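You operate a simulated robot arm through the tools that you are given. There is no shell and no other tool. Be economical: measure what you need, move in short steps, check, and stop when the job is done.

You run a simulated two-armed robot. Do the job below in one go: nothing can be reset, and whatever is moved stays where it is left.

TASK
Put the black pin from the end table of the right bench on top of the wood bar there and the silver pin in the blue pot. Put the 70 mm silver block from the end table of the right bench on the top of the brown bench and the 50 mm silver block on the middle of the wide table. Fetch the orange cup and set it on the end table of the right bench. Open the top table drawer, fetch the ticket from the top of the green table and set it in the inside of the top table drawer, then shut the drawer. Put the grey cup on the clear glass pane on the back board of the left bench. Take the white cup and leave it on the front of the left bench. Push the upper bench drawer shut. Close the left drawer. Open the right drawer. Do these in any order. Set down upright: orange cup, grey cup, white cup.

Only the result counts: the job must be done as asked and must still hold three seconds after the hand-in. Knocking over, shifting, dropping, spilling or breaking anything else fails it.

THE ROBOT
Two 6-joint arms with two-finger parallel grippers on one trunk, on a base that drives. Base frame: it is fixed to the floor where the robot stands at the start and does not move with it; the origin is under the middle of the robot, x ahead of it, y to its left, z up; the surface under the hand at the start is at about z = 0.84. Units: m, rad, N and s.
The left shoulder is at the start at [-0.077, 0.177, 0.832], the right one opposite. With the tool pointing down near the work surface each hand reaches from about 0.1 to 0.72 m from the robot's upright axis, wherever it stands, measured 20 degrees to its own side. Places, roughly: blue pot [0.5, 0, 1]; end table of the right bench [0.7, 0.4, 0.8]; front of the left bench (180x22 cm) [0.38, 3.88, 0.84]; glass pane (19x19x2 cm) [1.3, 4.4, 0.8]; grey cup (10x7x8 cm) [3.2, 0.6, 0.9]; inside of the top table drawer [-1.3, 0.5, 0.7]; left drawer [-1.4, 3.2, 0.7]; middle of the wide table (80x18 cm) [-1.68, 0.22, 0.86]; orange cup (10x7x8 cm) [3.2, 0.4, 0.9]; pin [0.75, 0, 1]; right drawer [-1.6, 4.3, 0.7]; silver block [0.75, 0.25, 0.75]; ticket [3.25, 0.5, 0.75]; top of the brown bench [-1.7, 3.7, 0.9]; top table drawer [-1.3, 0.5, 0.7]; upper bench drawer [0.2, 4.5, 0.3]; white cup (10x6x7 cm) [1.8, 2.5, 0.9]; wood bar (21x4x3 cm) [0.8, 0.3, 0.9]. Payload 1.57 kg a hand.
The tool frame of a hand sits at the grasp point between the pads (the TCP): z along the fingers, y along the line on which they close. The tips reach 0.03 m beyond it. Largest opening 0.08 m; finger width 0.017, thickness 0.012; the body of the gripper, 0.04 by 0.082 m, starts 0.08 m behind the TCP.
Orientation is that of the tool frame in the base frame, as [roll, pitch, yaw] about the fixed x, y, z axes, in that order (R = Rz(yaw) Ry(pitch) Rx(roll)). With the fingers straight down and closing along the base's y, the tool's x points along the base's -x, its y along +y and its z along -z.

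THE INTERFACE
- The arms move only by the tool send_rows. It takes "left_deltas", "right_deltas" or both (then of equal length, played together; a hand with none holds still); each is one flat list of numbers, 7 for each row, row after row: the shift along the tool's x, y, z in m, then the turn, a rotation vector about the tool's x, y, z in rad, then the closure in counts, from 0 (fully open) to 255 (shut). In form: [x, y, z, ax, ay, az, hand, x, y, z, ax, ay, az, hand, ...]. A call has 1 to 12 rows; each row shifts and turns the commanded pose from where the row before left it, along the tool's axes as they then stand. A row lasts 0.2 s, in which the tool goes at most 0.05 m and 0.15 rad; a call with a longer step from one row to the next is refused whole, and so is a gripper value outside its range. Where a pose cannot be reached the arm comes as near as it can. A force on the tool above 40 N (or 10 N above the force at the start of the call, whichever is more), or a blocked arm, ends the call early, and 0.2 s more pass. Each finger travels about 0.072 m/s and halts on what it meets, pressing with about 37 N; the grip force reading is that of the motor and also rises with nothing between the fingers. The clock runs only during rows and for 0.2 s after the last one: add rows that do not move to give the fingers time. It gives the time, the measured TCP pose, the force on the tool (base axes), the opening and the grip force at its end, in the units of the frame above (readings bear some noise), with the torque about the TCP (base axes, N m) and any sound that the robot's microphone picked up.
- Cameras (640 x 400 px; columns grow to the right, rows downward): "scene" is now at [0.011, 0.0677, 1.5611]; the picture's right is [0.77, -0.64, 0.00], its down [-0.50, -0.60, -0.62] and it looks along [0.40, 0.48, -0.78] (base axes); focal length 214 px, centre (320, 200). "left" rides on the left gripper at [0.072, 0.007, -0.122] in its tool frame; the picture's right is [-0.09, 1.00, 0.00], its down [-0.84, -0.08, -0.54] and it looks along [-0.54, -0.05, 0.84] (tool axes); focal length 238 px, centre (320, 200). "right" rides on the right gripper at [0.072, -0.007, -0.122] in its tool frame; the picture's right is [0.09, 1.00, 0.00], its down [-0.84, 0.08, -0.54] and it looks along [-0.54, 0.05, 0.84] (tool axes); focal length 238 px, centre (320, 200). There is no depth. A picture from a camera that has moved, and an enlarged one, comes with that camera's place and axes in the base frame and with its lens. The place of the scene camera against the robot may be out by one fixed shift of up to 0.025 m in any direction.
- grab_frame(camera): a new picture of that camera. No time passes.
- slide_trunk(by): slides the trunk up (or, below 0, down) by that many m; the arms and the scene camera ride with it, the base frame stays. It gives what a move gives, with no picture.
- steer(legs): drives the robot by 1 to 6 legs, each [ahead, left, turn to the left] in m, m and rad, along the robot's own axes; the way and the turn of a leg run together, so that a leg with both is an arc; at most 1.5 m and 3.142 rad a leg. The arms and the cameras ride along, it lands a little off, and it stops where it bumps. It gives what a move gives.
- aim_head(pan, tilt): turns the head with the scene camera to pan (to the left, within 2.496 rad either way) and tilt (down, from -0.506 to 1.204), counted from straight ahead of the robot. It gives what a move gives.
- enlarge(camera, box): a new picture of the part [left, top, right, bottom] of that camera's present view, enlarged. No time passes.
- finish_job(): hands the job in; it is judged then, once.

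Work in short steps. Places have to be worked out from the pictures, the camera data and where the tool is seen: move nearer, look again, correct. Check each grasp and each placing, and mend what went wrong. You have 535 turns and 316 pictures in all, those below and enlarged ones among them. Open the grippers and draw the arms clear of the work before you hand the job in, unless the task says otherwise; then end with one line.

The tools are called after "Emit:" as name(argument=value, ...) on one line, values as JSON. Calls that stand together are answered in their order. send_rows: Moves the arms, as the interface text tells. Its arguments: {"type":"object","properties":{"left_deltas":{"type":"array","items":{"type":"number"}},"right_deltas":{"type":"array","items":{"type":"number"}}},"required":[]} The other tools are called the same way: slide_trunk (by) slides the trunk up or down; steer (legs) drives the base; aim_head (pan, tilt) turns the head that bears the scene camera; grab_frame (camera) takes a picture; enlarge (camera, box) takes an enlarged picture of a part of a camera's view; finish_job () hands the job in.

At the start:

```text
time_s: 0.0
left_ee_pos: [0.3596, 0.4701, 1.2688]
left_tcp_rot: [-3.141, 0.0, -3.141]
left_contact_force: [-0.4, 0.4, 0.4]
left_wrist_torque: [-0.04, 0.03, -0.01]
left_grip_width: 0.0801
left_gripper_force: 0.2
right_ee_pos: [0.4104, 0.0615, 1.2221]
right_tcp_rot: [3.14, 0.0, 3.139]
right_contact_force: [-1.1, 0.5, 0.3]
right_wrist_torque: [-0.02, -0.01, 0.01]
right_grip_width: 0.0802
right_gripper_force: 0.1
trunk travel left (down, up): [-0.275, 0.053]
robot x, y, heading: [0.0012, -0.0016, -0.004]
head pan, tilt: [0.878, 0.902]
```

scene: 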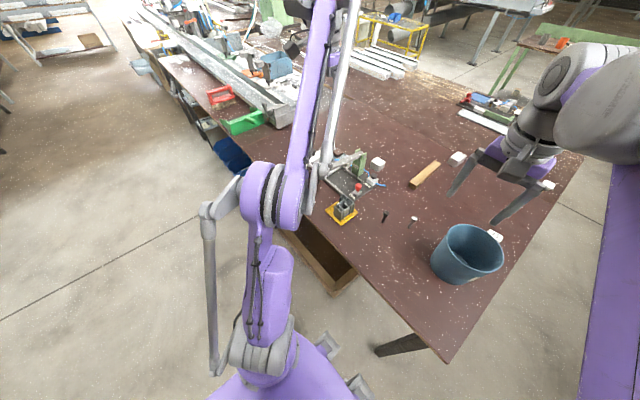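
right: 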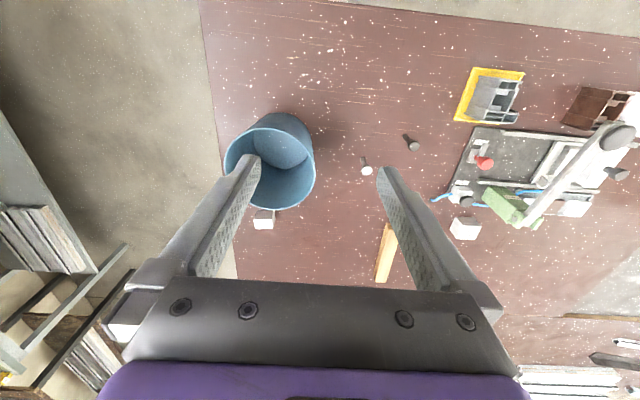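
left: 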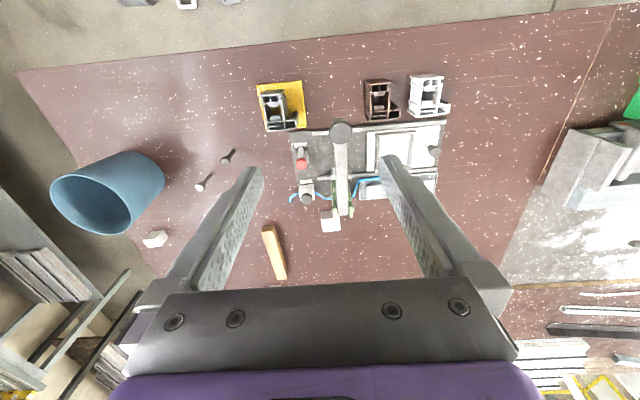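

First I look closer at the end table with both hand cameras.

Emit:
enlarge(camera="left", box=[130, 70, 370, 290])

Emit:
enlarge(camera="right", box=[210, 60, 490, 290])

Emit:
enlarge(camera="scene", box=[300, 100, 540, 290])

```text
1.82 times, centred on (250, 180) of left
camera zoom: at [0.2895, 0.4754, 1.3918], right [0.09, 1.0, 0.0], down [0.84, -0.08, 0.54], along [0.54, -0.05, -0.84], focal length 433 px, centre (447, 236)
```

zoom: 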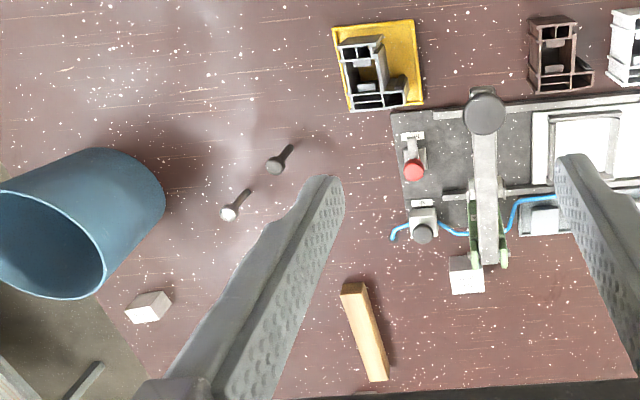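

```text
1.74 times, centred on (350, 175) of right
camera zoom: at [0.3375, 0.0536, 1.3433], right [-0.09, 1.0, 0.0], down [0.84, 0.08, 0.54], along [0.54, 0.05, -0.84], focal length 414 px, centre (268, 244)
```

zoom: 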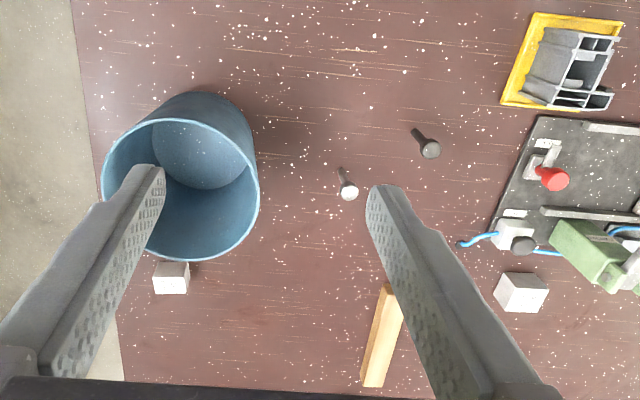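

```text
2.11 times, centred on (420, 195) of scene
camera zoom: at [0.011, 0.0677, 1.5611], right [0.77, -0.64, 0.0], down [-0.5, -0.6, -0.62], along [0.4, 0.48, -0.78], focal length 452 px, centre (110, 210)
```

zoom: 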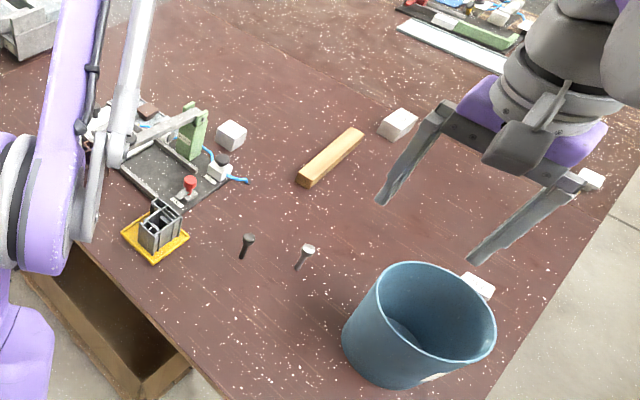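

The pins stand upright, with heads at about z=0.90 (silver [0.54,0.167], black [0.482,0.247]). I look down around the base to see how much room there is to drive nearer.

Emit:
aim_head(pan=0.0, tilt=1.2)

Emit:
grab_frame(camera="scene")

Emit:
aim_head(pan=0.0, tilt=0.6)

Emit:
grab_frame(camera="scene")

```text
time_s: 1.2
left_ee_pos: [0.36, 0.4685, 1.2684]
left_tcp_rot: [-3.141, 0.0, -3.141]
left_contact_force: [0.0, -0.2, 0.2]
left_wrist_torque: [0.0, 0.01, -0.02]
left_grip_width: 0.08
left_gripper_force: 0.2
right_ee_pos: [0.4079, 0.0616, 1.2224]
right_tcp_rot: [-3.141, 0.001, -3.141]
right_contact_force: [0.1, 0.6, -0.5]
right_wrist_torque: [-0.02, -0.03, -0.04]
right_grip_width: 0.0801
right_gripper_force: 0.1
trunk travel left (down, up): [-0.275, 0.053]
robot x, y, heading: [0.0015, 0.0011, -0.001]
head pan, tilt: [0.0, 1.201]
```

```text
309 pictures are left
camera scene: at [0.0188, 0.0098, 1.5414], right [0.0, -1.0, 0.0], down [-0.93, 0.0, -0.36], along [0.36, 0.0, -0.93], focal length 214 px, centre (320, 200)
```

scene: 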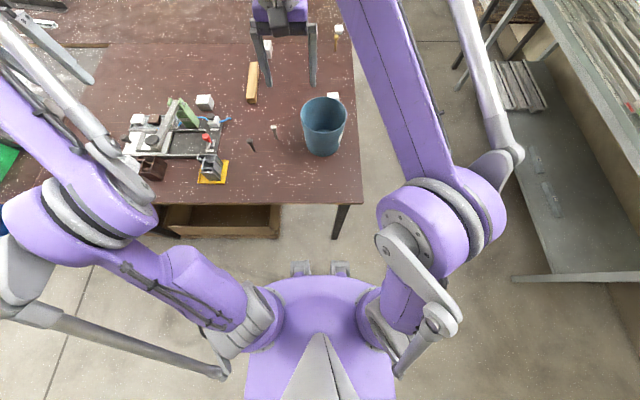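

```text
time_s: 2.2
left_ee_pos: [0.3599, 0.4687, 1.2684]
left_tcp_rot: [-3.141, 0.0, 3.141]
left_contact_force: [0.5, 0.4, -0.2]
left_wrist_torque: [0.03, 0.03, -0.01]
left_grip_width: 0.0798
left_gripper_force: 0.1
right_ee_pos: [0.409, 0.0606, 1.223]
right_tcp_rot: [-3.141, 0.0, 3.141]
right_contact_force: [-0.1, -0.1, 0.0]
right_wrist_torque: [0.02, -0.02, 0.01]
right_grip_width: 0.0799
right_gripper_force: 0.0
trunk travel left (down, up): [-0.275, 0.053]
robot x, y, heading: [0.0012, -0.0012, 0.003]
head pan, tilt: [0.0, 0.6]
```

```text
308 pictures are left
camera scene: at [0.0512, 0.0097, 1.5859], right [0.0, -1.0, 0.0], down [-0.57, 0.0, -0.82], along [0.82, 0.0, -0.57], focal length 214 px, centre (320, 200)
```

scene: 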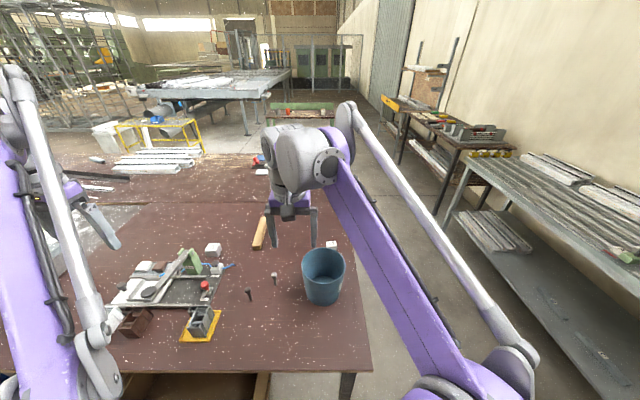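

I draw the right hand back and to the right to uncover the far part of the table, then look.

Emit:
send_rows(right_deltas=[0.03, -0.04, 0, 0, 0, 0, 0, 0.03, -0.04, 0, 0, 0, 0, 0, 0.03, -0.04, 0, 0, 0, 0, 0, 0.03, -0.04, 0, 0, 0, 0, 0, 0.03, -0.04, 0, 0, 0, 0, 0, 0.0, -0.04, 0, 0, 0, 0, 0])

Emit:
grab_frame(camera="scene")

```text
time_s: 3.6
left_ee_pos: [0.361, 0.4703, 1.2691]
left_tcp_rot: [3.141, 0.0, -3.141]
left_contact_force: [0.4, 0.7, -0.2]
left_wrist_torque: [-0.02, -0.03, 0.02]
left_grip_width: 0.0802
left_gripper_force: 0.1
right_ee_pos: [0.2603, -0.1794, 1.2224]
right_tcp_rot: [-3.142, -0.001, 3.141]
right_contact_force: [-0.2, 0.0, 0.4]
right_wrist_torque: [0.01, -0.01, 0.03]
right_grip_width: 0.0799
right_gripper_force: 0.1
trunk travel left (down, up): [-0.275, 0.053]
robot x, y, heading: [0.0018, -0.0014, 0.001]
head pan, tilt: [0.0, 0.6]
```

```text
307 pictures are left
camera scene: at [0.052, 0.0094, 1.586], right [0.0, -1.0, 0.0], down [-0.57, 0.0, -0.82], along [0.82, 0.0, -0.57], focal length 214 px, centre (320, 200)
```

scene: 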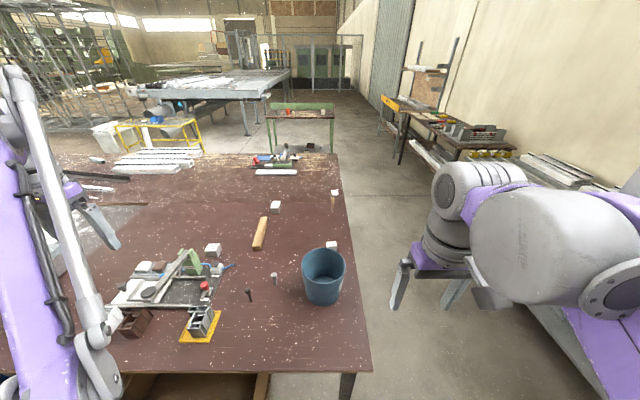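

Emit:
enlarge(camera="scene", box=[180, 160, 360, 310])

Emit:
enlarge(camera="scene", box=[240, 90, 360, 170])

```text
2.67 times, centred on (270, 235) of scene
camera zoom: at [0.052, 0.0094, 1.586], right [0.0, -1.0, 0.0], down [-0.57, 0.0, -0.82], along [0.82, 0.0, -0.57], focal length 572 px, centre (453, 107)
```

zoom: 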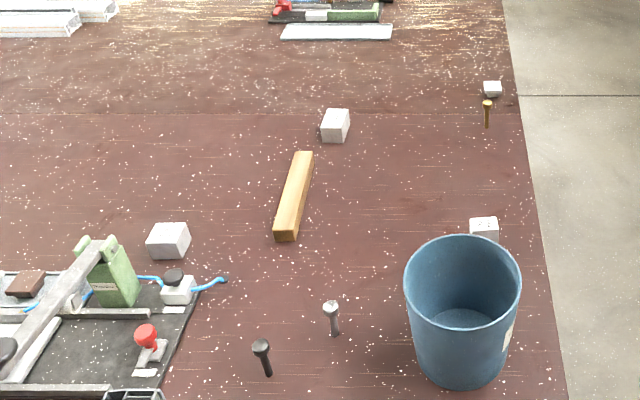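

```text
5.00 times, centred on (300, 130) of scene
camera zoom: at [0.052, 0.0094, 1.586], right [0.0, -1.0, 0.0], down [-0.57, 0.0, -0.82], along [0.82, 0.0, -0.57], focal length 1072 px, centre (420, 550)
```

zoom: 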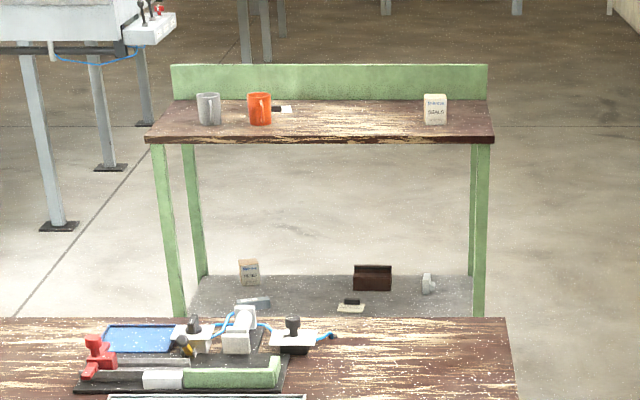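

The far table holds four silver blocks of similar size, plus a third pin. I drive a bit nearer, then measure sizes with the hand cameras.

Emit:
steer(legs=[[0.08, 0, 0]])

Emit:
grab_frame(camera="left")

```text
time_s: 4.8
left_ee_pos: [0.4128, 0.5075, 1.2701]
left_tcp_rot: [3.141, 0.002, -3.131]
left_contact_force: [-0.5, -0.2, -0.6]
left_wrist_torque: [-0.01, -0.02, 0.01]
left_grip_width: 0.0799
left_gripper_force: 0.0
right_ee_pos: [0.321, -0.142, 1.2222]
right_tcp_rot: [3.141, 0.002, -3.127]
right_contact_force: [-0.7, -0.1, 0.4]
right_wrist_torque: [-0.03, -0.02, 0.02]
right_grip_width: 0.08
right_gripper_force: 0.1
trunk travel left (down, up): [-0.275, 0.053]
robot x, y, heading: [0.0609, 0.0382, 0.014]
head pan, tilt: [0.0, 0.6]
stopped in leg 1: the robot was blocked; the commanded pose is now the measured one
```

```text
304 pictures are left
camera left: at [0.3419, 0.5129, 1.3927], right [0.08, 1.0, 0.0], down [0.84, -0.07, 0.54], along [0.54, -0.04, -0.84], focal length 238 px, centre (320, 200)
```

left: 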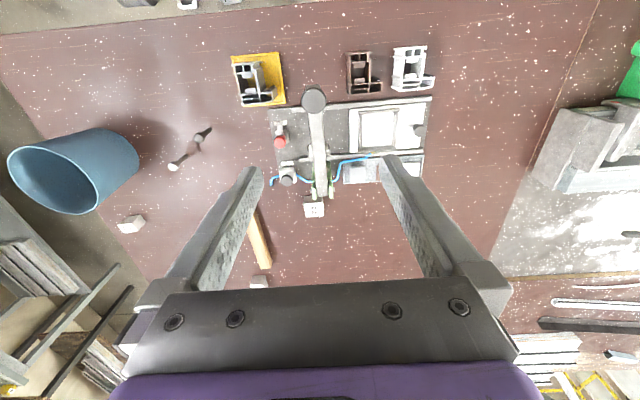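

It bumped at about 6 cm and slid left. I look down to see what it met.

Emit:
aim_head(pan=0.3, tilt=1.2)

Emit:
grab_frame(camera="scene")

```text
time_s: 5.8
left_ee_pos: [0.4148, 0.5097, 1.2687]
left_tcp_rot: [3.141, -0.001, -3.131]
left_contact_force: [0.5, 0.1, 0.7]
left_wrist_torque: [0.04, -0.02, 0.01]
left_grip_width: 0.0801
left_gripper_force: 0.0
right_ee_pos: [0.3221, -0.139, 1.2215]
right_tcp_rot: [-3.14, 0.0, -3.127]
right_contact_force: [0.2, 0.0, 1.1]
right_wrist_torque: [-0.01, -0.01, -0.02]
right_grip_width: 0.0799
right_gripper_force: 0.0
trunk travel left (down, up): [-0.275, 0.053]
robot x, y, heading: [0.0553, 0.0362, 0.013]
head pan, tilt: [0.3, 1.201]
```

```text
303 pictures are left
camera scene: at [0.0761, 0.0629, 1.5415], right [0.31, -0.95, 0.0], down [-0.89, -0.29, -0.36], along [0.35, 0.11, -0.93], focal length 214 px, centre (320, 200)
```

scene: 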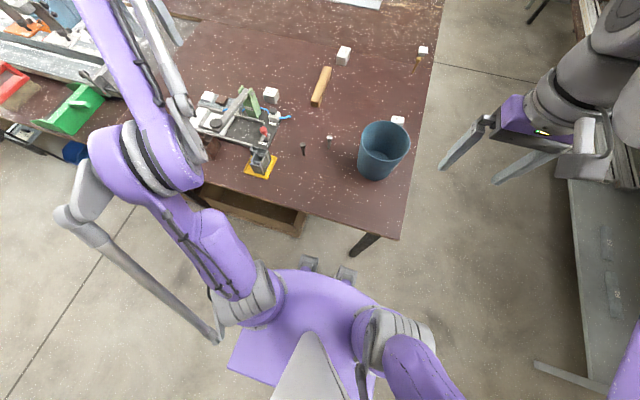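

Nothing on the table moved. I bring the left hand over the black pin at z≈1.05 and look.

Emit:
send_rows(left_deltas=[-0.0071, -0.0293, 0.0243, 0, 0, 0, 0, -0.0071, -0.0293, 0.0243, 0, 0, 0, 0, -0.0071, -0.0293, 0.0243, 0, 0, 0, 0, -0.0071, -0.0293, 0.0243, 0, 0, 0, 0, -0.0071, -0.0293, 0.0243, 0, 0, 0, 0, -0.0071, -0.0293, 0.0243, 0, 0, 0, 0, -0.0071, -0.0293, 0.0243, 0, 0, 0, 0, -0.0071, -0.0293, 0.0243, 0, 0, 0, 0, -0.0071, -0.0293, 0.0243, 0, 0, 0, 0])

Emit:
grab_frame(camera="left")

```text
time_s: 7.8
left_ee_pos: [0.4835, 0.245, 1.0496]
left_tcp_rot: [3.142, -0.002, -3.132]
left_contact_force: [0.5, -0.2, 0.1]
left_wrist_torque: [0.0, -0.01, 0.0]
left_grip_width: 0.08
left_gripper_force: 0.1
right_ee_pos: [0.3244, -0.138, 1.222]
right_tcp_rot: [-3.14, 0.0, -3.127]
right_contact_force: [0.1, 0.8, -1.0]
right_wrist_torque: [-0.02, 0.04, -0.01]
right_grip_width: 0.08
right_gripper_force: 0.1
trunk travel left (down, up): [-0.275, 0.053]
robot x, y, heading: [0.059, 0.0368, 0.011]
head pan, tilt: [0.3, 1.201]
```

```text
302 pictures are left
camera left: at [0.4124, 0.2511, 1.1729], right [0.08, 1.0, 0.0], down [0.84, -0.07, 0.54], along [0.54, -0.04, -0.84], focal length 238 px, centre (320, 200)
```

left: 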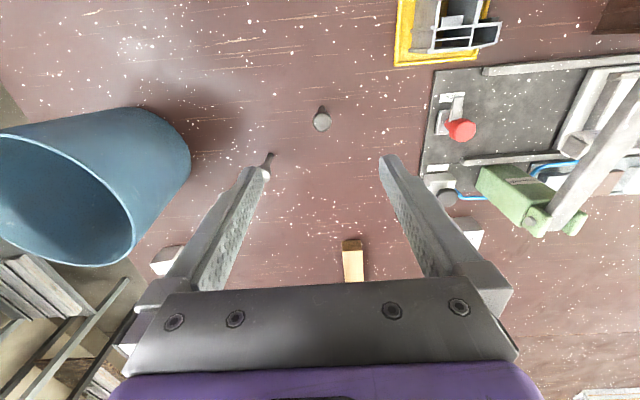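

The black pin head is at [0.481,0.249]. I correct, narrow the fingers to about 40 mm and descend to z≈0.885, then look before closing.

Emit:
send_rows(left_deltas=[0.0025, 0.0037, 0, 0, 0, 0, 120, 0, 0, 0.03, 0, 0, 0, 120, 0, 0, 0.04, 0, 0, 0, 120, 0, 0, 0.04, 0, 0, 0, 120, 0, 0, 0.03, 0, 0, 0, 120, 0, 0, 0.025, 0, 0, 0, 120])

Emit:
grab_frame(camera="left")

```text
time_s: 9.2
left_ee_pos: [0.4792, 0.2498, 0.8844]
left_tcp_rot: [3.141, 0.001, -3.131]
left_contact_force: [0.0, 0.3, 0.1]
left_wrist_torque: [0.01, 0.03, 0.02]
left_grip_width: 0.0424
left_gripper_force: 0.1
right_ee_pos: [0.3243, -0.14, 1.2216]
right_tcp_rot: [-3.139, 0.001, -3.126]
right_contact_force: [0.1, -0.5, 0.1]
right_wrist_torque: [0.0, -0.01, -0.02]
right_grip_width: 0.0801
right_gripper_force: 0.1
trunk travel left (down, up): [-0.275, 0.053]
robot x, y, heading: [0.0644, 0.0347, 0.01]
head pan, tilt: [0.3, 1.201]
```

```text
301 pictures are left
camera left: at [0.4082, 0.2554, 1.0074], right [0.08, 1.0, 0.0], down [0.84, -0.07, 0.54], along [0.54, -0.04, -0.84], focal length 238 px, centre (320, 200)
```

left: 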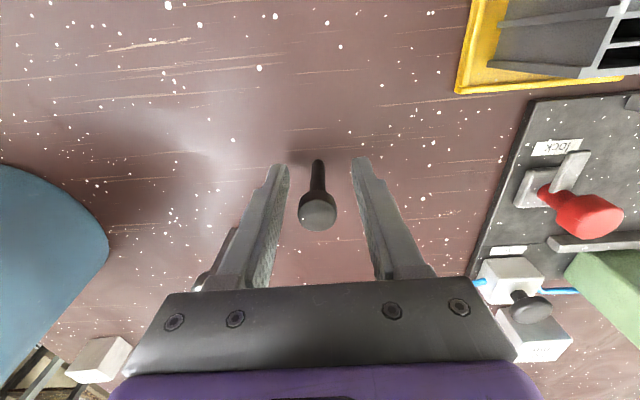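

The pin stands centred between the fingers. I close on it.

Emit:
send_rows(left_deltas=[0, 0, 0, 0, 0, 0, 180, 0, 0, 0, 0, 0, 0, 255, 0, 0, 0, 0, 0, 0, 255, 0, 0, 0, 0, 0, 0, 255])

Emit:
grab_frame(camera="left")

```text
time_s: 10.2
left_ee_pos: [0.4797, 0.2503, 0.8843]
left_tcp_rot: [3.142, 0.0, -3.131]
left_contact_force: [-0.5, 0.6, 0.2]
left_wrist_torque: [-0.02, 0.03, 0.0]
left_grip_width: 0.0196
left_gripper_force: 33.7
right_ee_pos: [0.3238, -0.1392, 1.2224]
right_tcp_rot: [3.14, 0.0, -3.128]
right_contact_force: [-0.1, -0.2, 0.6]
right_wrist_torque: [-0.03, 0.0, -0.05]
right_grip_width: 0.0802
right_gripper_force: 0.1
trunk travel left (down, up): [-0.275, 0.053]
robot x, y, heading: [0.0638, 0.0383, 0.014]
head pan, tilt: [0.3, 1.201]
```

```text
300 pictures are left
camera left: at [0.408, 0.2554, 1.0077], right [0.08, 1.0, 0.0], down [0.84, -0.07, 0.54], along [0.54, -0.04, -0.84], focal length 238 px, centre (320, 200)
```

left: 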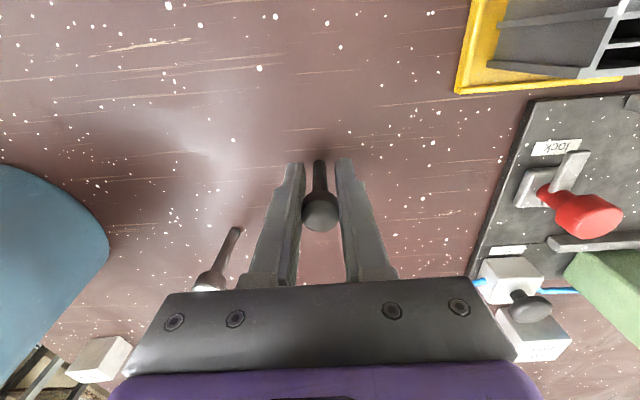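

Held by its 20 mm head. I lift and go over the near half of the wood bar, around [0.74,0.272].

Emit:
send_rows(left_deltas=[0, 0, -0.03, 0, 0, 0, 255, 0, 0, -0.04, 0, 0, 0, 255, 0, 0, -0.04, 0, 0, 0, 255, -0.03, 0.003, -0.02, 0, 0, 0, 255, -0.04, 0.003, 0, 0, 0, 0, 255, -0.04, 0.003, 0, 0, 0, 0, 255, -0.04, 0.003, 0, 0, 0, 0, 255, -0.04, 0.003, 0, 0, 0, 0, 255, -0.03, 0.003, 0, 0, 0, 0, 255, -0.02, 0.001, 0, 0, 0, 0, 255])

Emit:
grab_frame(camera="left")

```text
time_s: 12.3
left_ee_pos: [0.7096, 0.2717, 1.0116]
left_tcp_rot: [-3.141, -0.001, -3.132]
left_contact_force: [0.4, -0.3, -0.4]
left_wrist_torque: [-0.02, -0.05, -0.01]
left_grip_width: 0.0194
left_gripper_force: 33.8
left hand out of reach, approached as far as the arm can: row 10
right_ee_pos: [0.3228, -0.139, 1.223]
right_tcp_rot: [-3.14, 0.0, -3.127]
right_contact_force: [-0.2, 0.1, 0.6]
right_wrist_torque: [-0.01, -0.01, 0.03]
right_grip_width: 0.08
right_gripper_force: 0.0
trunk travel left (down, up): [-0.275, 0.053]
robot x, y, heading: [0.0566, 0.0382, 0.017]
head pan, tilt: [0.3, 1.201]
```

```text
299 pictures are left
camera left: at [0.6393, 0.2766, 1.1342], right [0.08, 1.0, 0.0], down [0.84, -0.07, 0.54], along [0.54, -0.04, -0.84], focal length 238 px, centre (320, 200)
```

left: 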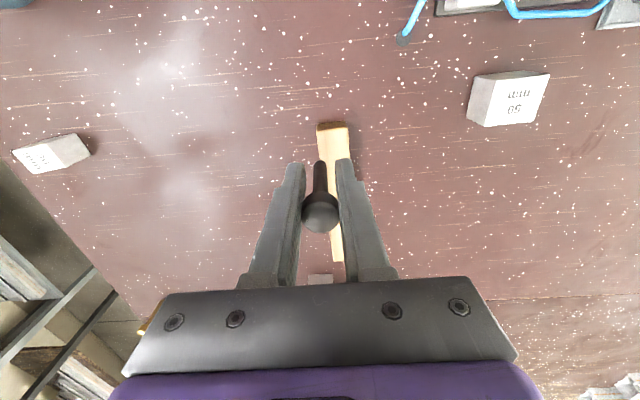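

The bar lies at y≈0.285, its near end at x≈0.715, top 0.87. I descend to z≈0.935 while shifting y by +14 mm, then push forward to x≈0.745.

Emit:
send_rows(left_deltas=[0, 0.014, 0.03, 0, 0, 0, 255, 0, 0, 0.03, 0, 0, 0, 255, 0, 0, 0.017, 0, 0, 0, 255, -0.015, 0, 0, 0, 0, 0, 255, -0.012, 0, 0, 0, 0, 0, 255, 0, 0, 0, 0, 0, 0, 255])

Emit:
grab_frame(camera="left")

```text
time_s: 13.8
left_ee_pos: [0.7334, 0.2839, 0.9323]
left_tcp_rot: [-3.141, 0.0, -3.131]
left_contact_force: [0.4, -1.2, 0.2]
left_wrist_torque: [0.01, 0.01, 0.01]
left_grip_width: 0.0196
left_gripper_force: 33.6
left hand out of reach, approached as far as the arm can: row 5
right_ee_pos: [0.3232, -0.1383, 1.222]
right_tcp_rot: [3.141, -0.001, -3.129]
right_contact_force: [0.2, -0.2, 0.3]
right_wrist_torque: [0.03, 0.01, -0.02]
right_grip_width: 0.08
right_gripper_force: 0.1
trunk travel left (down, up): [-0.275, 0.053]
robot x, y, heading: [0.0615, 0.0335, 0.018]
head pan, tilt: [0.3, 1.201]
```

```text
298 pictures are left
camera left: at [0.6623, 0.29, 1.0559], right [0.08, 1.0, 0.0], down [0.84, -0.07, 0.54], along [0.54, -0.04, -0.84], focal length 238 px, centre (320, 200)
```

left: 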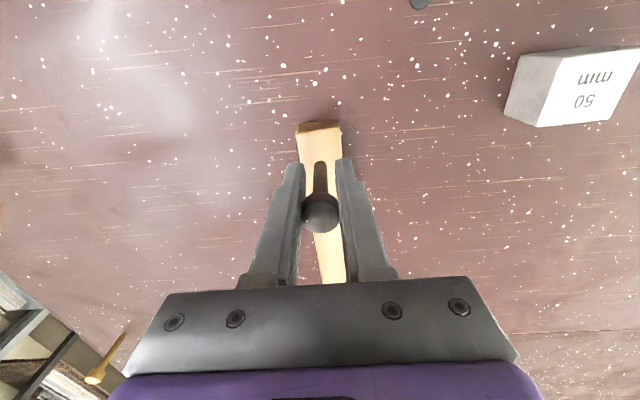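

The pin is over the bar's centreline, 19 mm in from its end. I lower gently.

Emit:
send_rows(left_deltas=[0, 0.001, 0.008, 0, 0, 0, 255, 0, 0, 0.006, 0, 0, 0, 255, 0, 0, 0.002, 0, 0, 0, 255, 0, 0, 0, 0, 0, 0, 255])

Emit:
grab_frame(camera="left")

```text
time_s: 14.8
left_ee_pos: [0.7324, 0.2861, 0.9164]
left_tcp_rot: [3.141, 0.0, -3.131]
left_contact_force: [-0.4, -0.9, 0.1]
left_wrist_torque: [-0.02, 0.02, 0.04]
left_grip_width: 0.0198
left_gripper_force: 33.3
right_ee_pos: [0.3236, -0.1399, 1.2226]
right_tcp_rot: [-3.142, -0.001, -3.127]
right_contact_force: [-0.8, 0.5, -1.1]
right_wrist_torque: [0.02, 0.02, -0.02]
right_grip_width: 0.0799
right_gripper_force: 0.2
trunk travel left (down, up): [-0.275, 0.053]
robot x, y, heading: [0.0557, 0.0357, 0.018]
head pan, tilt: [0.3, 1.201]
```

```text
297 pictures are left
camera left: at [0.6621, 0.2908, 1.0399], right [0.08, 1.0, 0.0], down [0.84, -0.07, 0.54], along [0.54, -0.04, -0.84], focal length 238 px, centre (320, 200)
```

left: 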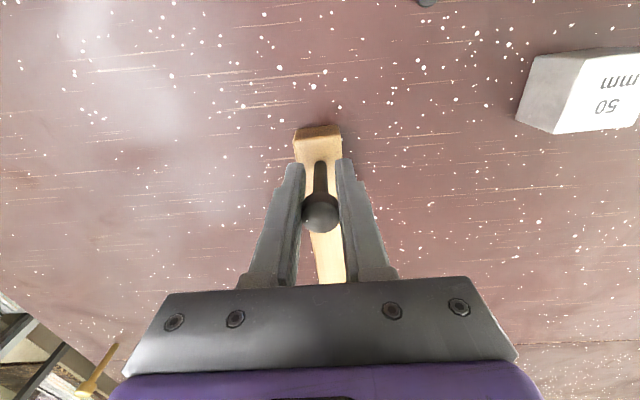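

No contact yet; I creep down in 1 mm rows.

Emit:
send_rows(left_deltas=[0, 0, 0.001, 0, 0, 0, 255, 0, 0, 0.001, 0, 0, 0, 255, 0, 0, 0.001, 0, 0, 0, 255])

```text
time_s: 15.6
left_ee_pos: [0.7336, 0.2854, 0.9138]
left_tcp_rot: [3.139, 0.001, -3.131]
left_contact_force: [-1.1, 0.6, 0.3]
left_wrist_torque: [-0.02, 0.01, -0.01]
left_grip_width: 0.0196
left_gripper_force: 33.0
right_ee_pos: [0.3227, -0.1387, 1.2222]
right_tcp_rot: [-3.141, 0.0, -3.128]
right_contact_force: [-0.4, -0.2, 0.8]
right_wrist_torque: [-0.05, -0.02, 0.0]
right_grip_width: 0.0801
right_gripper_force: 0.1
trunk travel left (down, up): [-0.275, 0.053]
robot x, y, heading: [0.0609, 0.0357, 0.013]
head pan, tilt: [0.3, 1.201]
```

Emit:
send_rows(left_deltas=[0, 0, 0.001, 0, 0, 0, 255, 0, 0, 0.001, 0, 0, 0, 255, 0, 0, 0.001, 0, 0, 0, 255])

Emit:
grab_frame(camera="left")

```text
time_s: 16.4
left_ee_pos: [0.7315, 0.2859, 0.9144]
left_tcp_rot: [-3.141, 0.002, -3.131]
left_contact_force: [4.9, 0.5, 24.0]
left_wrist_torque: [0.08, -0.3, -0.07]
left_grip_width: 0.0197
left_gripper_force: 33.9
right_ee_pos: [0.3223, -0.1401, 1.223]
right_tcp_rot: [-3.141, 0.001, -3.128]
right_contact_force: [-0.2, -0.1, -0.5]
right_wrist_torque: [0.0, 0.01, 0.01]
right_grip_width: 0.0798
right_gripper_force: 0.1
trunk travel left (down, up): [-0.275, 0.053]
robot x, y, heading: [0.0626, 0.0348, 0.013]
head pan, tilt: [0.3, 1.201]
```

```text
296 pictures are left
camera left: at [0.6607, 0.2907, 1.0362], right [0.08, 1.0, 0.0], down [0.84, -0.07, 0.54], along [0.54, -0.04, -0.84], focal length 238 px, centre (320, 200)
```

left: 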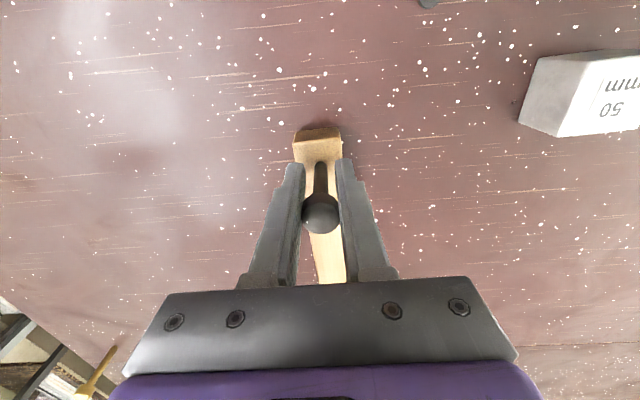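

Contact. I ease off 2 mm and open slowly.

Emit:
send_rows(left_deltas=[0, 0, -0.0015, 0, 0, 0, 255, 0, 0, -0.0005, 0, 0, 0, 255, 0, 0, 0, 0, 0, 0, 190, 0, 0, 0, 0, 0, 0, 170, 0, 0, 0, 0, 0, 0, 120, 0, 0, 0, 0, 0, 0, 120])

Emit:
grab_frame(camera="left")

```text
time_s: 17.8
left_ee_pos: [0.7324, 0.2854, 0.9121]
left_tcp_rot: [3.141, -0.001, -3.13]
left_contact_force: [-0.3, -0.7, 0.1]
left_wrist_torque: [0.01, 0.0, 0.01]
left_grip_width: 0.0425
left_gripper_force: 0.0
right_ee_pos: [0.3227, -0.1381, 1.2221]
right_tcp_rot: [3.141, 0.001, -3.128]
right_contact_force: [-0.3, -0.1, -0.7]
right_wrist_torque: [-0.01, -0.01, -0.02]
right_grip_width: 0.0801
right_gripper_force: 0.0
trunk travel left (down, up): [-0.275, 0.053]
robot x, y, heading: [0.0591, 0.0337, 0.011]
head pan, tilt: [0.3, 1.201]
```

```text
295 pictures are left
camera left: at [0.6617, 0.2913, 1.0364], right [0.08, 1.0, 0.0], down [0.84, -0.07, 0.54], along [0.54, -0.04, -0.84], focal length 238 px, centre (320, 200)
```

left: 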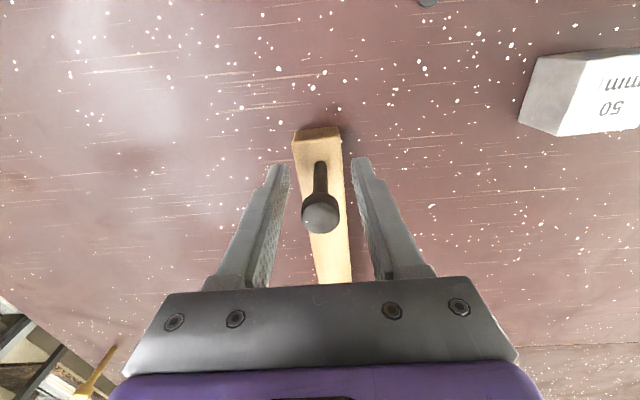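

The pin stands on the bar. I open, rise, and go over the silver pin at about [0.541,0.167].

Emit:
send_rows(left_deltas=[0, 0, 0, 0, 0, 0, 60, 0, 0, 0, 0, 0, 0, 0, 0, 0, -0.02, 0, 0, 0, 0, 0, 0, -0.04, 0, 0, 0, 0, 0, 0, -0.04, 0, 0, 0, 0, 0, 0, -0.02, 0, 0, 0, 0, 0.03, -0.024, 0, 0, 0, 0, 0, 0.03, -0.024, 0, 0, 0, 0, 0, 0.04, -0.024, 0, 0, 0, 0, 0, 0.045, -0.024, 0, 0, 0, 0, 0, 0.045, -0.02, 0, 0, 0, 0, 0])

Emit:
grab_frame(camera="left")

```text
refused: row 10 steps farther than a row can; nothing moved
```

```text
294 pictures are left
camera left: at [0.6617, 0.2913, 1.0364], right [0.08, 1.0, 0.0], down [0.84, -0.07, 0.54], along [0.54, -0.04, -0.84], focal length 238 px, centre (320, 200)
```

left: 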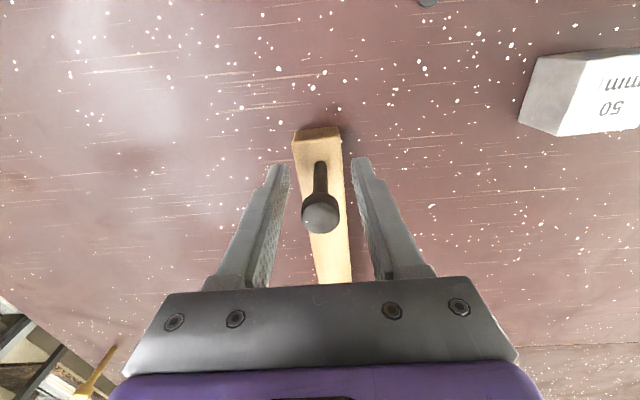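

Refused for step length; I send it with shorter steps.

Emit:
send_rows(left_deltas=[0, 0, 0, 0, 0, 0, 60, 0, 0, 0, 0, 0, 0, 0, 0, 0, -0.02, 0, 0, 0, 0, 0, 0, -0.04, 0, 0, 0, 0, 0, 0, -0.04, 0, 0, 0, 0, 0, 0, -0.02, 0, 0, 0, 0, 0.04, -0.024, 0, 0, 0, 0, 0, 0.04, -0.024, 0, 0, 0, 0, 0, 0.04, -0.024, 0, 0, 0, 0, 0, 0.04, -0.024, 0, 0, 0, 0, 0, 0.03, -0.02, 0, 0, 0, 0, 0])

Emit:
grab_frame(camera="left")

```text
time_s: 20.1
left_ee_pos: [0.5216, 0.1654, 1.0072]
left_tcp_rot: [3.141, -0.001, -3.131]
left_contact_force: [-0.2, -0.9, 0.0]
left_wrist_torque: [0.02, -0.06, 0.01]
left_grip_width: 0.0802
left_gripper_force: 0.1
left hand out of reach, approached as far as the arm can: row 4, 5, 6
right_ee_pos: [0.3232, -0.1401, 1.22]
right_tcp_rot: [-3.141, 0.002, -3.127]
right_contact_force: [-0.1, 0.0, -0.5]
right_wrist_torque: [0.02, 0.0, -0.01]
right_grip_width: 0.0799
right_gripper_force: 0.0
trunk travel left (down, up): [-0.275, 0.053]
robot x, y, heading: [0.0594, 0.0339, 0.014]
head pan, tilt: [0.3, 1.201]
```

```text
293 pictures are left
camera left: at [0.4513, 0.1695, 1.1293], right [0.08, 1.0, 0.0], down [0.84, -0.07, 0.54], along [0.54, -0.04, -0.84], focal length 238 px, centre (320, 200)
```

left: 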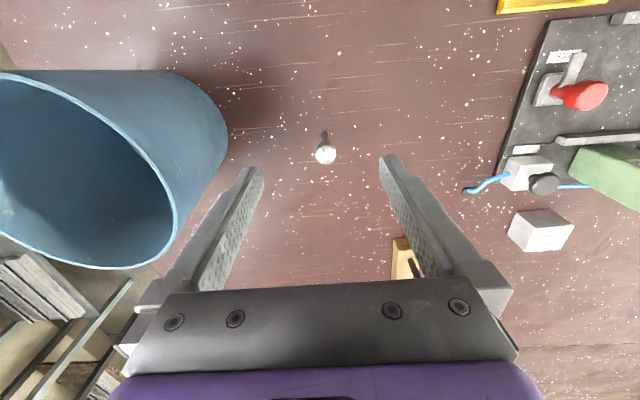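

Silver head at [0.5425,0.169]. I correct, narrow the fingers and descend.

Emit:
send_rows(left_deltas=[-0.021, 0.0036, 0, 0, 0, 0, 120, 0, 0, 0.03, 0, 0, 0, 120, 0, 0, 0.04, 0, 0, 0, 120, 0, 0, 0.03, 0, 0, 0, 120, 0, 0, 0.0225, 0, 0, 0, 120])

Emit:
grab_frame(camera="left")

```text
time_s: 21.4
left_ee_pos: [0.5434, 0.1692, 0.8821]
left_tcp_rot: [-3.14, 0.002, -3.13]
left_contact_force: [0.3, -0.9, -0.5]
left_wrist_torque: [-0.03, 0.0, 0.0]
left_grip_width: 0.0423
left_gripper_force: 0.1
right_ee_pos: [0.323, -0.1398, 1.2221]
right_tcp_rot: [3.141, 0.0, -3.129]
right_contact_force: [-1.3, 1.0, -0.1]
right_wrist_torque: [-0.01, 0.01, -0.02]
right_grip_width: 0.0799
right_gripper_force: 0.0
trunk travel left (down, up): [-0.275, 0.053]
robot x, y, heading: [0.0578, 0.0353, 0.011]
head pan, tilt: [0.3, 1.201]
```

```text
292 pictures are left
camera left: at [0.4724, 0.1743, 1.0063], right [0.08, 1.0, 0.0], down [0.84, -0.07, 0.54], along [0.54, -0.04, -0.84], focal length 238 px, centre (320, 200)
```

left: 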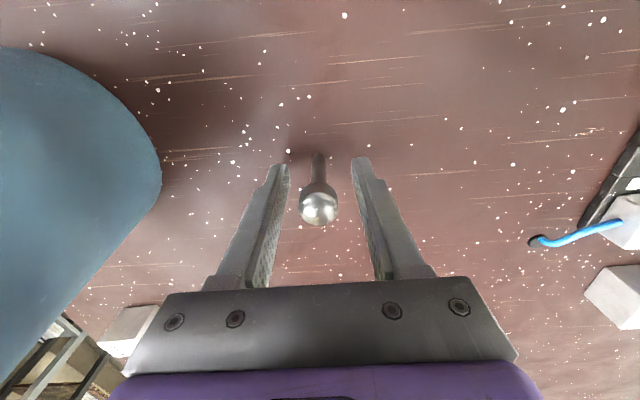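

I grip the silver pin, lift it, and meanwhile draw the right hand further right.

Emit:
send_rows(left_deltas=[0, 0, 0, 0, 0, 0, 200, 0, 0, 0, 0, 0, 0, 255, 0, 0, 0, 0, 0, 0, 255, 0, 0, 0, 0, 0, 0, 255, 0, 0, -0.04, 0, 0, 0, 255, 0, 0, -0.04, 0, 0, 0, 255, 0, 0, -0.04, 0, 0, 0, 255, 0, 0, -0.04, 0, 0, 0, 255, 0, 0, -0.04, 0, 0, 0, 255], right_deltas=[0, 0, 0, 0, 0, 0, 0, 0, 0, 0, 0, 0, 0, 0, 0, 0, 0, 0, 0, 0, 0, 0, 0, 0, 0, 0, 0, 0, 0, -0.03, 0, 0, 0, 0, 0, 0, -0.03, 0, 0, 0, 0, 0, 0, -0.03, 0, 0, 0, 0, 0, 0, -0.03, 0, 0, 0, 0, 0, 0, 0, 0, 0, 0, 0, 0])

Emit:
grab_frame(camera="left")

```text
time_s: 23.4
left_ee_pos: [0.5436, 0.1701, 1.0831]
left_tcp_rot: [-3.14, 0.001, -3.133]
left_contact_force: [0.1, 0.9, -0.3]
left_wrist_torque: [0.01, 0.01, 0.01]
left_grip_width: 0.0197
left_gripper_force: 33.8
right_ee_pos: [0.3239, -0.2602, 1.2219]
right_tcp_rot: [-3.141, 0.0, -3.13]
right_contact_force: [0.5, 0.3, 0.4]
right_wrist_torque: [-0.02, -0.01, -0.03]
right_grip_width: 0.0801
right_gripper_force: 0.1
trunk travel left (down, up): [-0.275, 0.053]
robot x, y, heading: [0.0619, 0.042, 0.016]
head pan, tilt: [0.3, 1.201]
```

```text
291 pictures are left
camera left: at [0.4733, 0.1753, 1.2062], right [0.08, 1.0, 0.0], down [0.84, -0.07, 0.54], along [0.54, -0.04, -0.84], focal length 238 px, centre (320, 200)
```

left: 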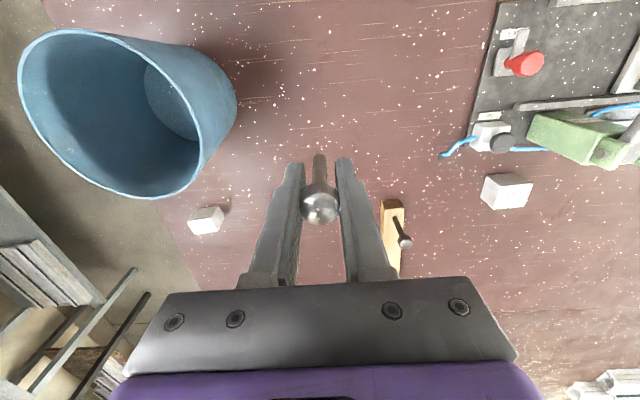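

Pot rim centre is about [0.509,-0.007]. I go above it at z≈1.08 and look.

Emit:
send_rows(left_deltas=[0.007, -0.036, 0, 0, 0, 0, 255, 0.007, -0.036, 0, 0, 0, 0, 255, 0.007, -0.036, 0, 0, 0, 0, 255, 0.007, -0.036, 0, 0, 0, 0, 255, 0.007, -0.033, 0, 0, 0, 0, 255])

Emit:
grab_frame(camera="left")

```text
time_s: 24.6
left_ee_pos: [0.5113, -0.0073, 1.0834]
left_tcp_rot: [3.141, -0.001, -3.133]
left_contact_force: [0.3, 0.2, -0.9]
left_wrist_torque: [0.02, -0.05, -0.01]
left_grip_width: 0.0198
left_gripper_force: 33.6
right_ee_pos: [0.3245, -0.2606, 1.2208]
right_tcp_rot: [-3.141, 0.0, -3.126]
right_contact_force: [0.7, 0.6, -0.2]
right_wrist_torque: [-0.01, 0.02, 0.05]
right_grip_width: 0.08
right_gripper_force: 0.0
trunk travel left (down, up): [-0.275, 0.053]
robot x, y, heading: [0.0569, 0.0351, 0.017]
head pan, tilt: [0.3, 1.201]
```

```text
290 pictures are left
camera left: at [0.4407, -0.0026, 1.2058], right [0.08, 1.0, 0.0], down [0.84, -0.07, 0.54], along [0.54, -0.04, -0.84], focal length 238 px, centre (320, 200)
```

left: 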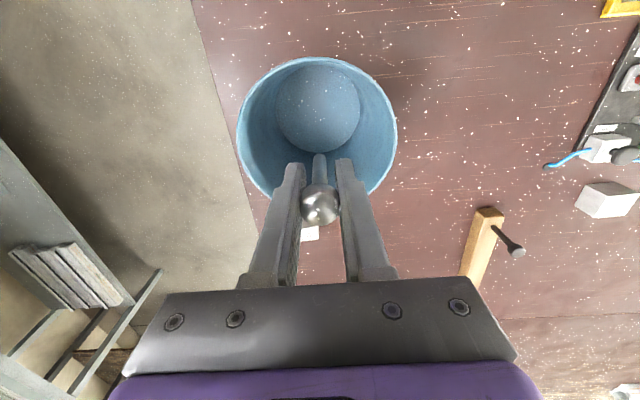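

I centre (8 mm back) and lower the pin into the pot to z≈0.925.

Emit:
send_rows(left_deltas=[0.009, 0, 0, 0, 0, 0, 255, 0, 0, 0.03, 0, 0, 0, 255, 0, 0, 0.04, 0, 0, 0, 255, 0, 0, 0.04, 0, 0, 0, 255, 0, 0, 0.03, 0, 0, 0, 255, 0, 0, 0.018, 0, 0, 0, 255, 0, 0, 0, 0, 0, 0, 255])

Emit:
grab_frame(camera="left")

```text
time_s: 26.1
left_ee_pos: [0.5015, -0.0079, 0.9265]
left_tcp_rot: [-3.141, -0.001, -3.131]
left_contact_force: [0.0, 1.2, -0.8]
left_wrist_torque: [-0.02, 0.0, 0.01]
left_grip_width: 0.0198
left_gripper_force: 33.5
right_ee_pos: [0.325, -0.2602, 1.221]
right_tcp_rot: [-3.141, -0.001, -3.128]
right_contact_force: [-0.2, 0.0, 0.0]
right_wrist_torque: [-0.01, -0.02, 0.0]
right_grip_width: 0.0798
right_gripper_force: 0.1
trunk travel left (down, up): [-0.275, 0.053]
robot x, y, heading: [0.0595, 0.0382, 0.018]
head pan, tilt: [0.3, 1.201]
```

```text
289 pictures are left
camera left: at [0.4305, -0.0034, 1.0482], right [0.08, 1.0, 0.0], down [0.84, -0.07, 0.54], along [0.54, -0.04, -0.84], focal length 238 px, centre (320, 200)
```

left: 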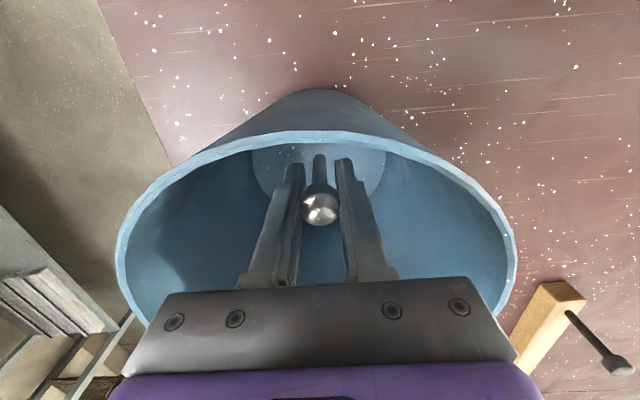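

Clearance is good all round. I go 2 cm deeper, release, and rise out.

Emit:
send_rows(left_deltas=[0, 0, 0.02, 0, 0, 0, 255, 0, 0, 0, 0, 0, 0, 200, 0, 0, 0, 0, 0, 0, 120, 0, 0, 0, 0, 0, 0, 110, 0, 0, -0.03, 0, 0, 0, 110, 0, 0, -0.04, 0, 0, 0, 110, 0, 0, -0.04, 0, 0, 0, 110, 0, 0, -0.04, 0, 0, 0, 110, 0, 0, -0.04, 0, 0, 0, 110, 0, 0, 0, 0, 0, 0, 0])

Emit:
grab_frame(camera="left")

```text
time_s: 28.4
left_ee_pos: [0.5015, -0.0079, 1.094]
left_tcp_rot: [3.141, 0.001, -3.131]
left_contact_force: [-0.1, 0.9, -0.1]
left_wrist_torque: [0.01, 0.0, 0.01]
left_grip_width: 0.0798
left_gripper_force: 0.0
right_ee_pos: [0.3258, -0.2607, 1.2227]
right_tcp_rot: [-3.14, -0.001, -3.127]
right_contact_force: [0.1, 0.3, 0.0]
right_wrist_torque: [0.02, -0.01, 0.02]
right_grip_width: 0.0799
right_gripper_force: 0.0
trunk travel left (down, up): [-0.275, 0.053]
robot x, y, heading: [0.0585, 0.0343, 0.013]
head pan, tilt: [0.3, 1.201]
```

```text
288 pictures are left
camera left: at [0.4308, -0.003, 1.2178], right [0.08, 1.0, 0.0], down [0.84, -0.07, 0.54], along [0.54, -0.04, -0.84], focal length 238 px, centre (320, 200)
```

left: 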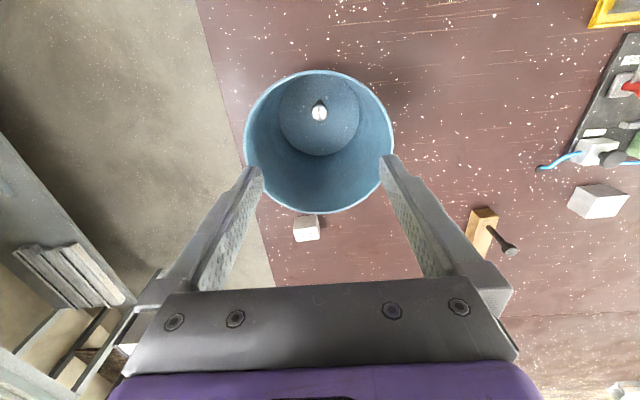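

The silver pin stands in the pot. Now I read the block labels.

Emit:
enlarge(camera="left", box=[280, 205, 330, 250])

Emit:
enlarge(camera="left", box=[560, 170, 640, 225])

Emit:
aim_head(pan=0.0, tilt=0.7)

Emit:
grab_frame(camera="scene")

```text
8.89 times, centred on (305, 228) of left
camera zoom: at [0.4308, -0.003, 1.2178], right [0.08, 1.0, 0.0], down [0.84, -0.07, 0.54], along [0.54, -0.04, -0.84], focal length 2119 px, centre (453, -44)
```

zoom: 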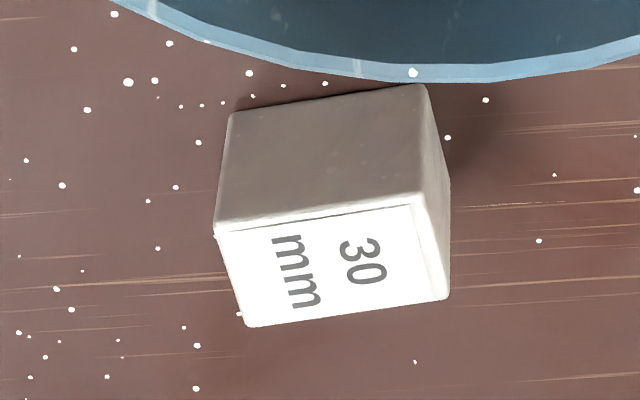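

```text
7.27 times, centred on (600, 198) of left
camera zoom: at [0.4308, -0.003, 1.2178], right [0.08, 1.0, 0.0], down [0.84, -0.07, 0.54], along [0.54, -0.04, -0.84], focal length 1734 px, centre (-1716, 218)
```

zoom: 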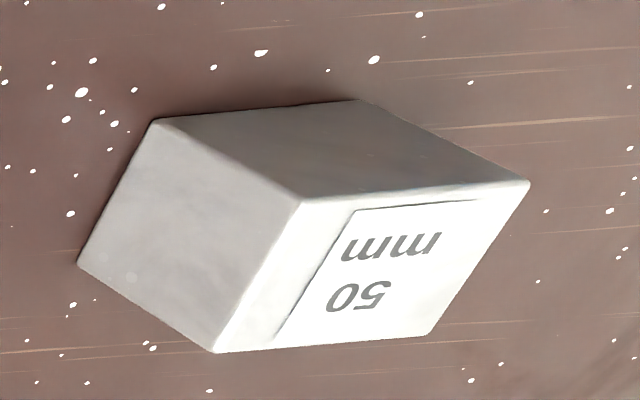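

```text
time_s: 29.3
left_ee_pos: [0.5009, -0.0084, 1.0946]
left_tcp_rot: [3.141, 0.001, -3.132]
left_contact_force: [0.0, 0.1, -1.3]
left_wrist_torque: [0.0, -0.01, -0.01]
left_grip_width: 0.0801
left_gripper_force: 0.0
right_ee_pos: [0.3244, -0.2605, 1.2212]
right_tcp_rot: [-3.141, 0.001, -3.128]
right_contact_force: [-1.0, 0.2, 0.0]
right_wrist_torque: [0.01, 0.02, 0.0]
right_grip_width: 0.0801
right_gripper_force: 0.1
trunk travel left (down, up): [-0.275, 0.053]
robot x, y, heading: [0.0617, 0.0394, 0.016]
head pan, tilt: [0.0, 0.7]
```

```text
285 pictures are left
camera scene: at [0.1082, 0.0468, 1.5773], right [0.01, -1.0, 0.0], down [-0.64, -0.01, -0.76], along [0.76, 0.01, -0.64], focal length 214 px, centre (320, 200)
```

scene: 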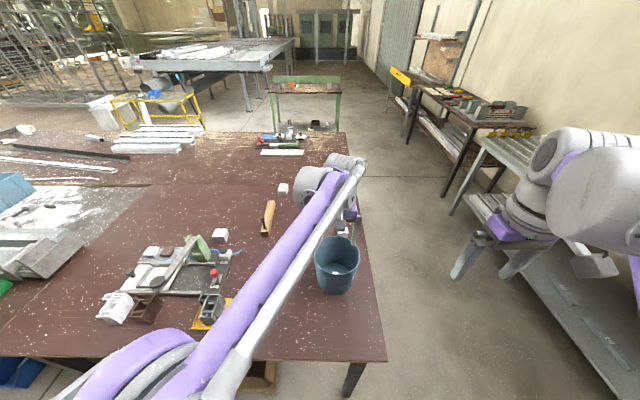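

Labels: pot-side block is 30 mm, the one by the clamp is 50 mm. I lift the left hand, back off 2 cm and sidestep 0.2 m left so the left hand can reach the 50 mm block.

Emit:
send_rows(left_deltas=[0, 0, -0.04, 0, 0, 0, 0, 0, 0, -0.04, 0, 0, 0, 0, 0.02, 0.03, -0.03, 0, 0, 0, 0, 0.02, 0.04, 0, 0, 0, 0, 0, 0.02, 0.04, 0, 0, 0, 0, 0, 0.02, 0.04, 0, 0, 0, 0, 0, 0.02, 0.04, 0, 0, 0, 0, 0, 0.02, 0.04, 0, 0, 0, 0, 0, 0.0, 0.04, 0, 0, 0, 0, 0, 0.0, 0.04, 0, 0, 0, 0, 0, 0.0, 0.04, 0, 0, 0, 0, 0, 0.0, 0.03, 0, 0, 0, 0, 0])

Emit:
steer(legs=[[-0.03, 0, 0], [0, 0.2, -0.014]])

Emit:
grab_frame(camera="left")

```text
time_s: 31.9
left_ee_pos: [0.3764, 0.3723, 1.2047]
left_tcp_rot: [-3.14, 0.0, -3.131]
left_contact_force: [-0.3, 0.3, 0.4]
left_wrist_torque: [0.01, -0.02, 0.03]
left_grip_width: 0.0799
left_gripper_force: 0.1
right_ee_pos: [0.3249, -0.2592, 1.2224]
right_tcp_rot: [-3.141, 0.001, -3.132]
right_contact_force: [0.0, 0.4, 0.4]
right_wrist_torque: [0.01, 0.01, -0.02]
right_grip_width: 0.08
right_gripper_force: 0.0
trunk travel left (down, up): [-0.275, 0.053]
robot x, y, heading: [0.0588, 0.0407, 0.017]
head pan, tilt: [0.0, 0.7]
```

```text
time_s: 34.7
left_ee_pos: [0.3497, 0.5692, 1.2033]
left_tcp_rot: [3.141, 0.001, 3.141]
left_contact_force: [-0.2, -0.4, -0.4]
left_wrist_torque: [0.02, 0.01, 0.01]
left_grip_width: 0.08
left_gripper_force: 0.1
right_ee_pos: [0.2891, -0.0618, 1.222]
right_tcp_rot: [-3.141, 0.0, 3.141]
right_contact_force: [-0.2, -0.7, 0.8]
right_wrist_torque: [-0.03, -0.01, -0.02]
right_grip_width: 0.08
right_gripper_force: 0.0
trunk travel left (down, up): [-0.275, 0.053]
robot x, y, heading: [0.0325, 0.2346, 0.001]
head pan, tilt: [0.0, 0.7]
```

```text
284 pictures are left
camera left: at [0.279, 0.5737, 1.3278], right [0.09, 1.0, 0.0], down [0.84, -0.08, 0.54], along [0.54, -0.05, -0.84], focal length 238 px, centre (320, 200)
```

left: 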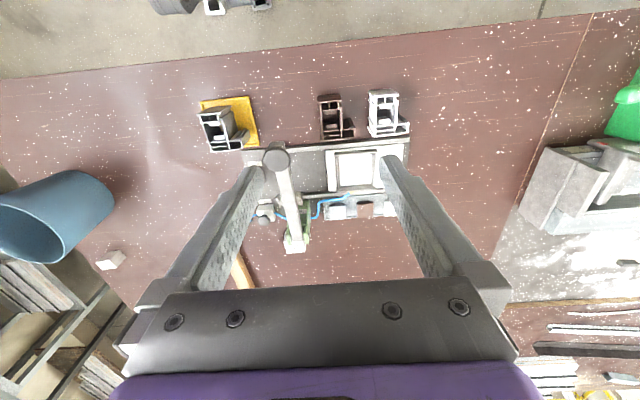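

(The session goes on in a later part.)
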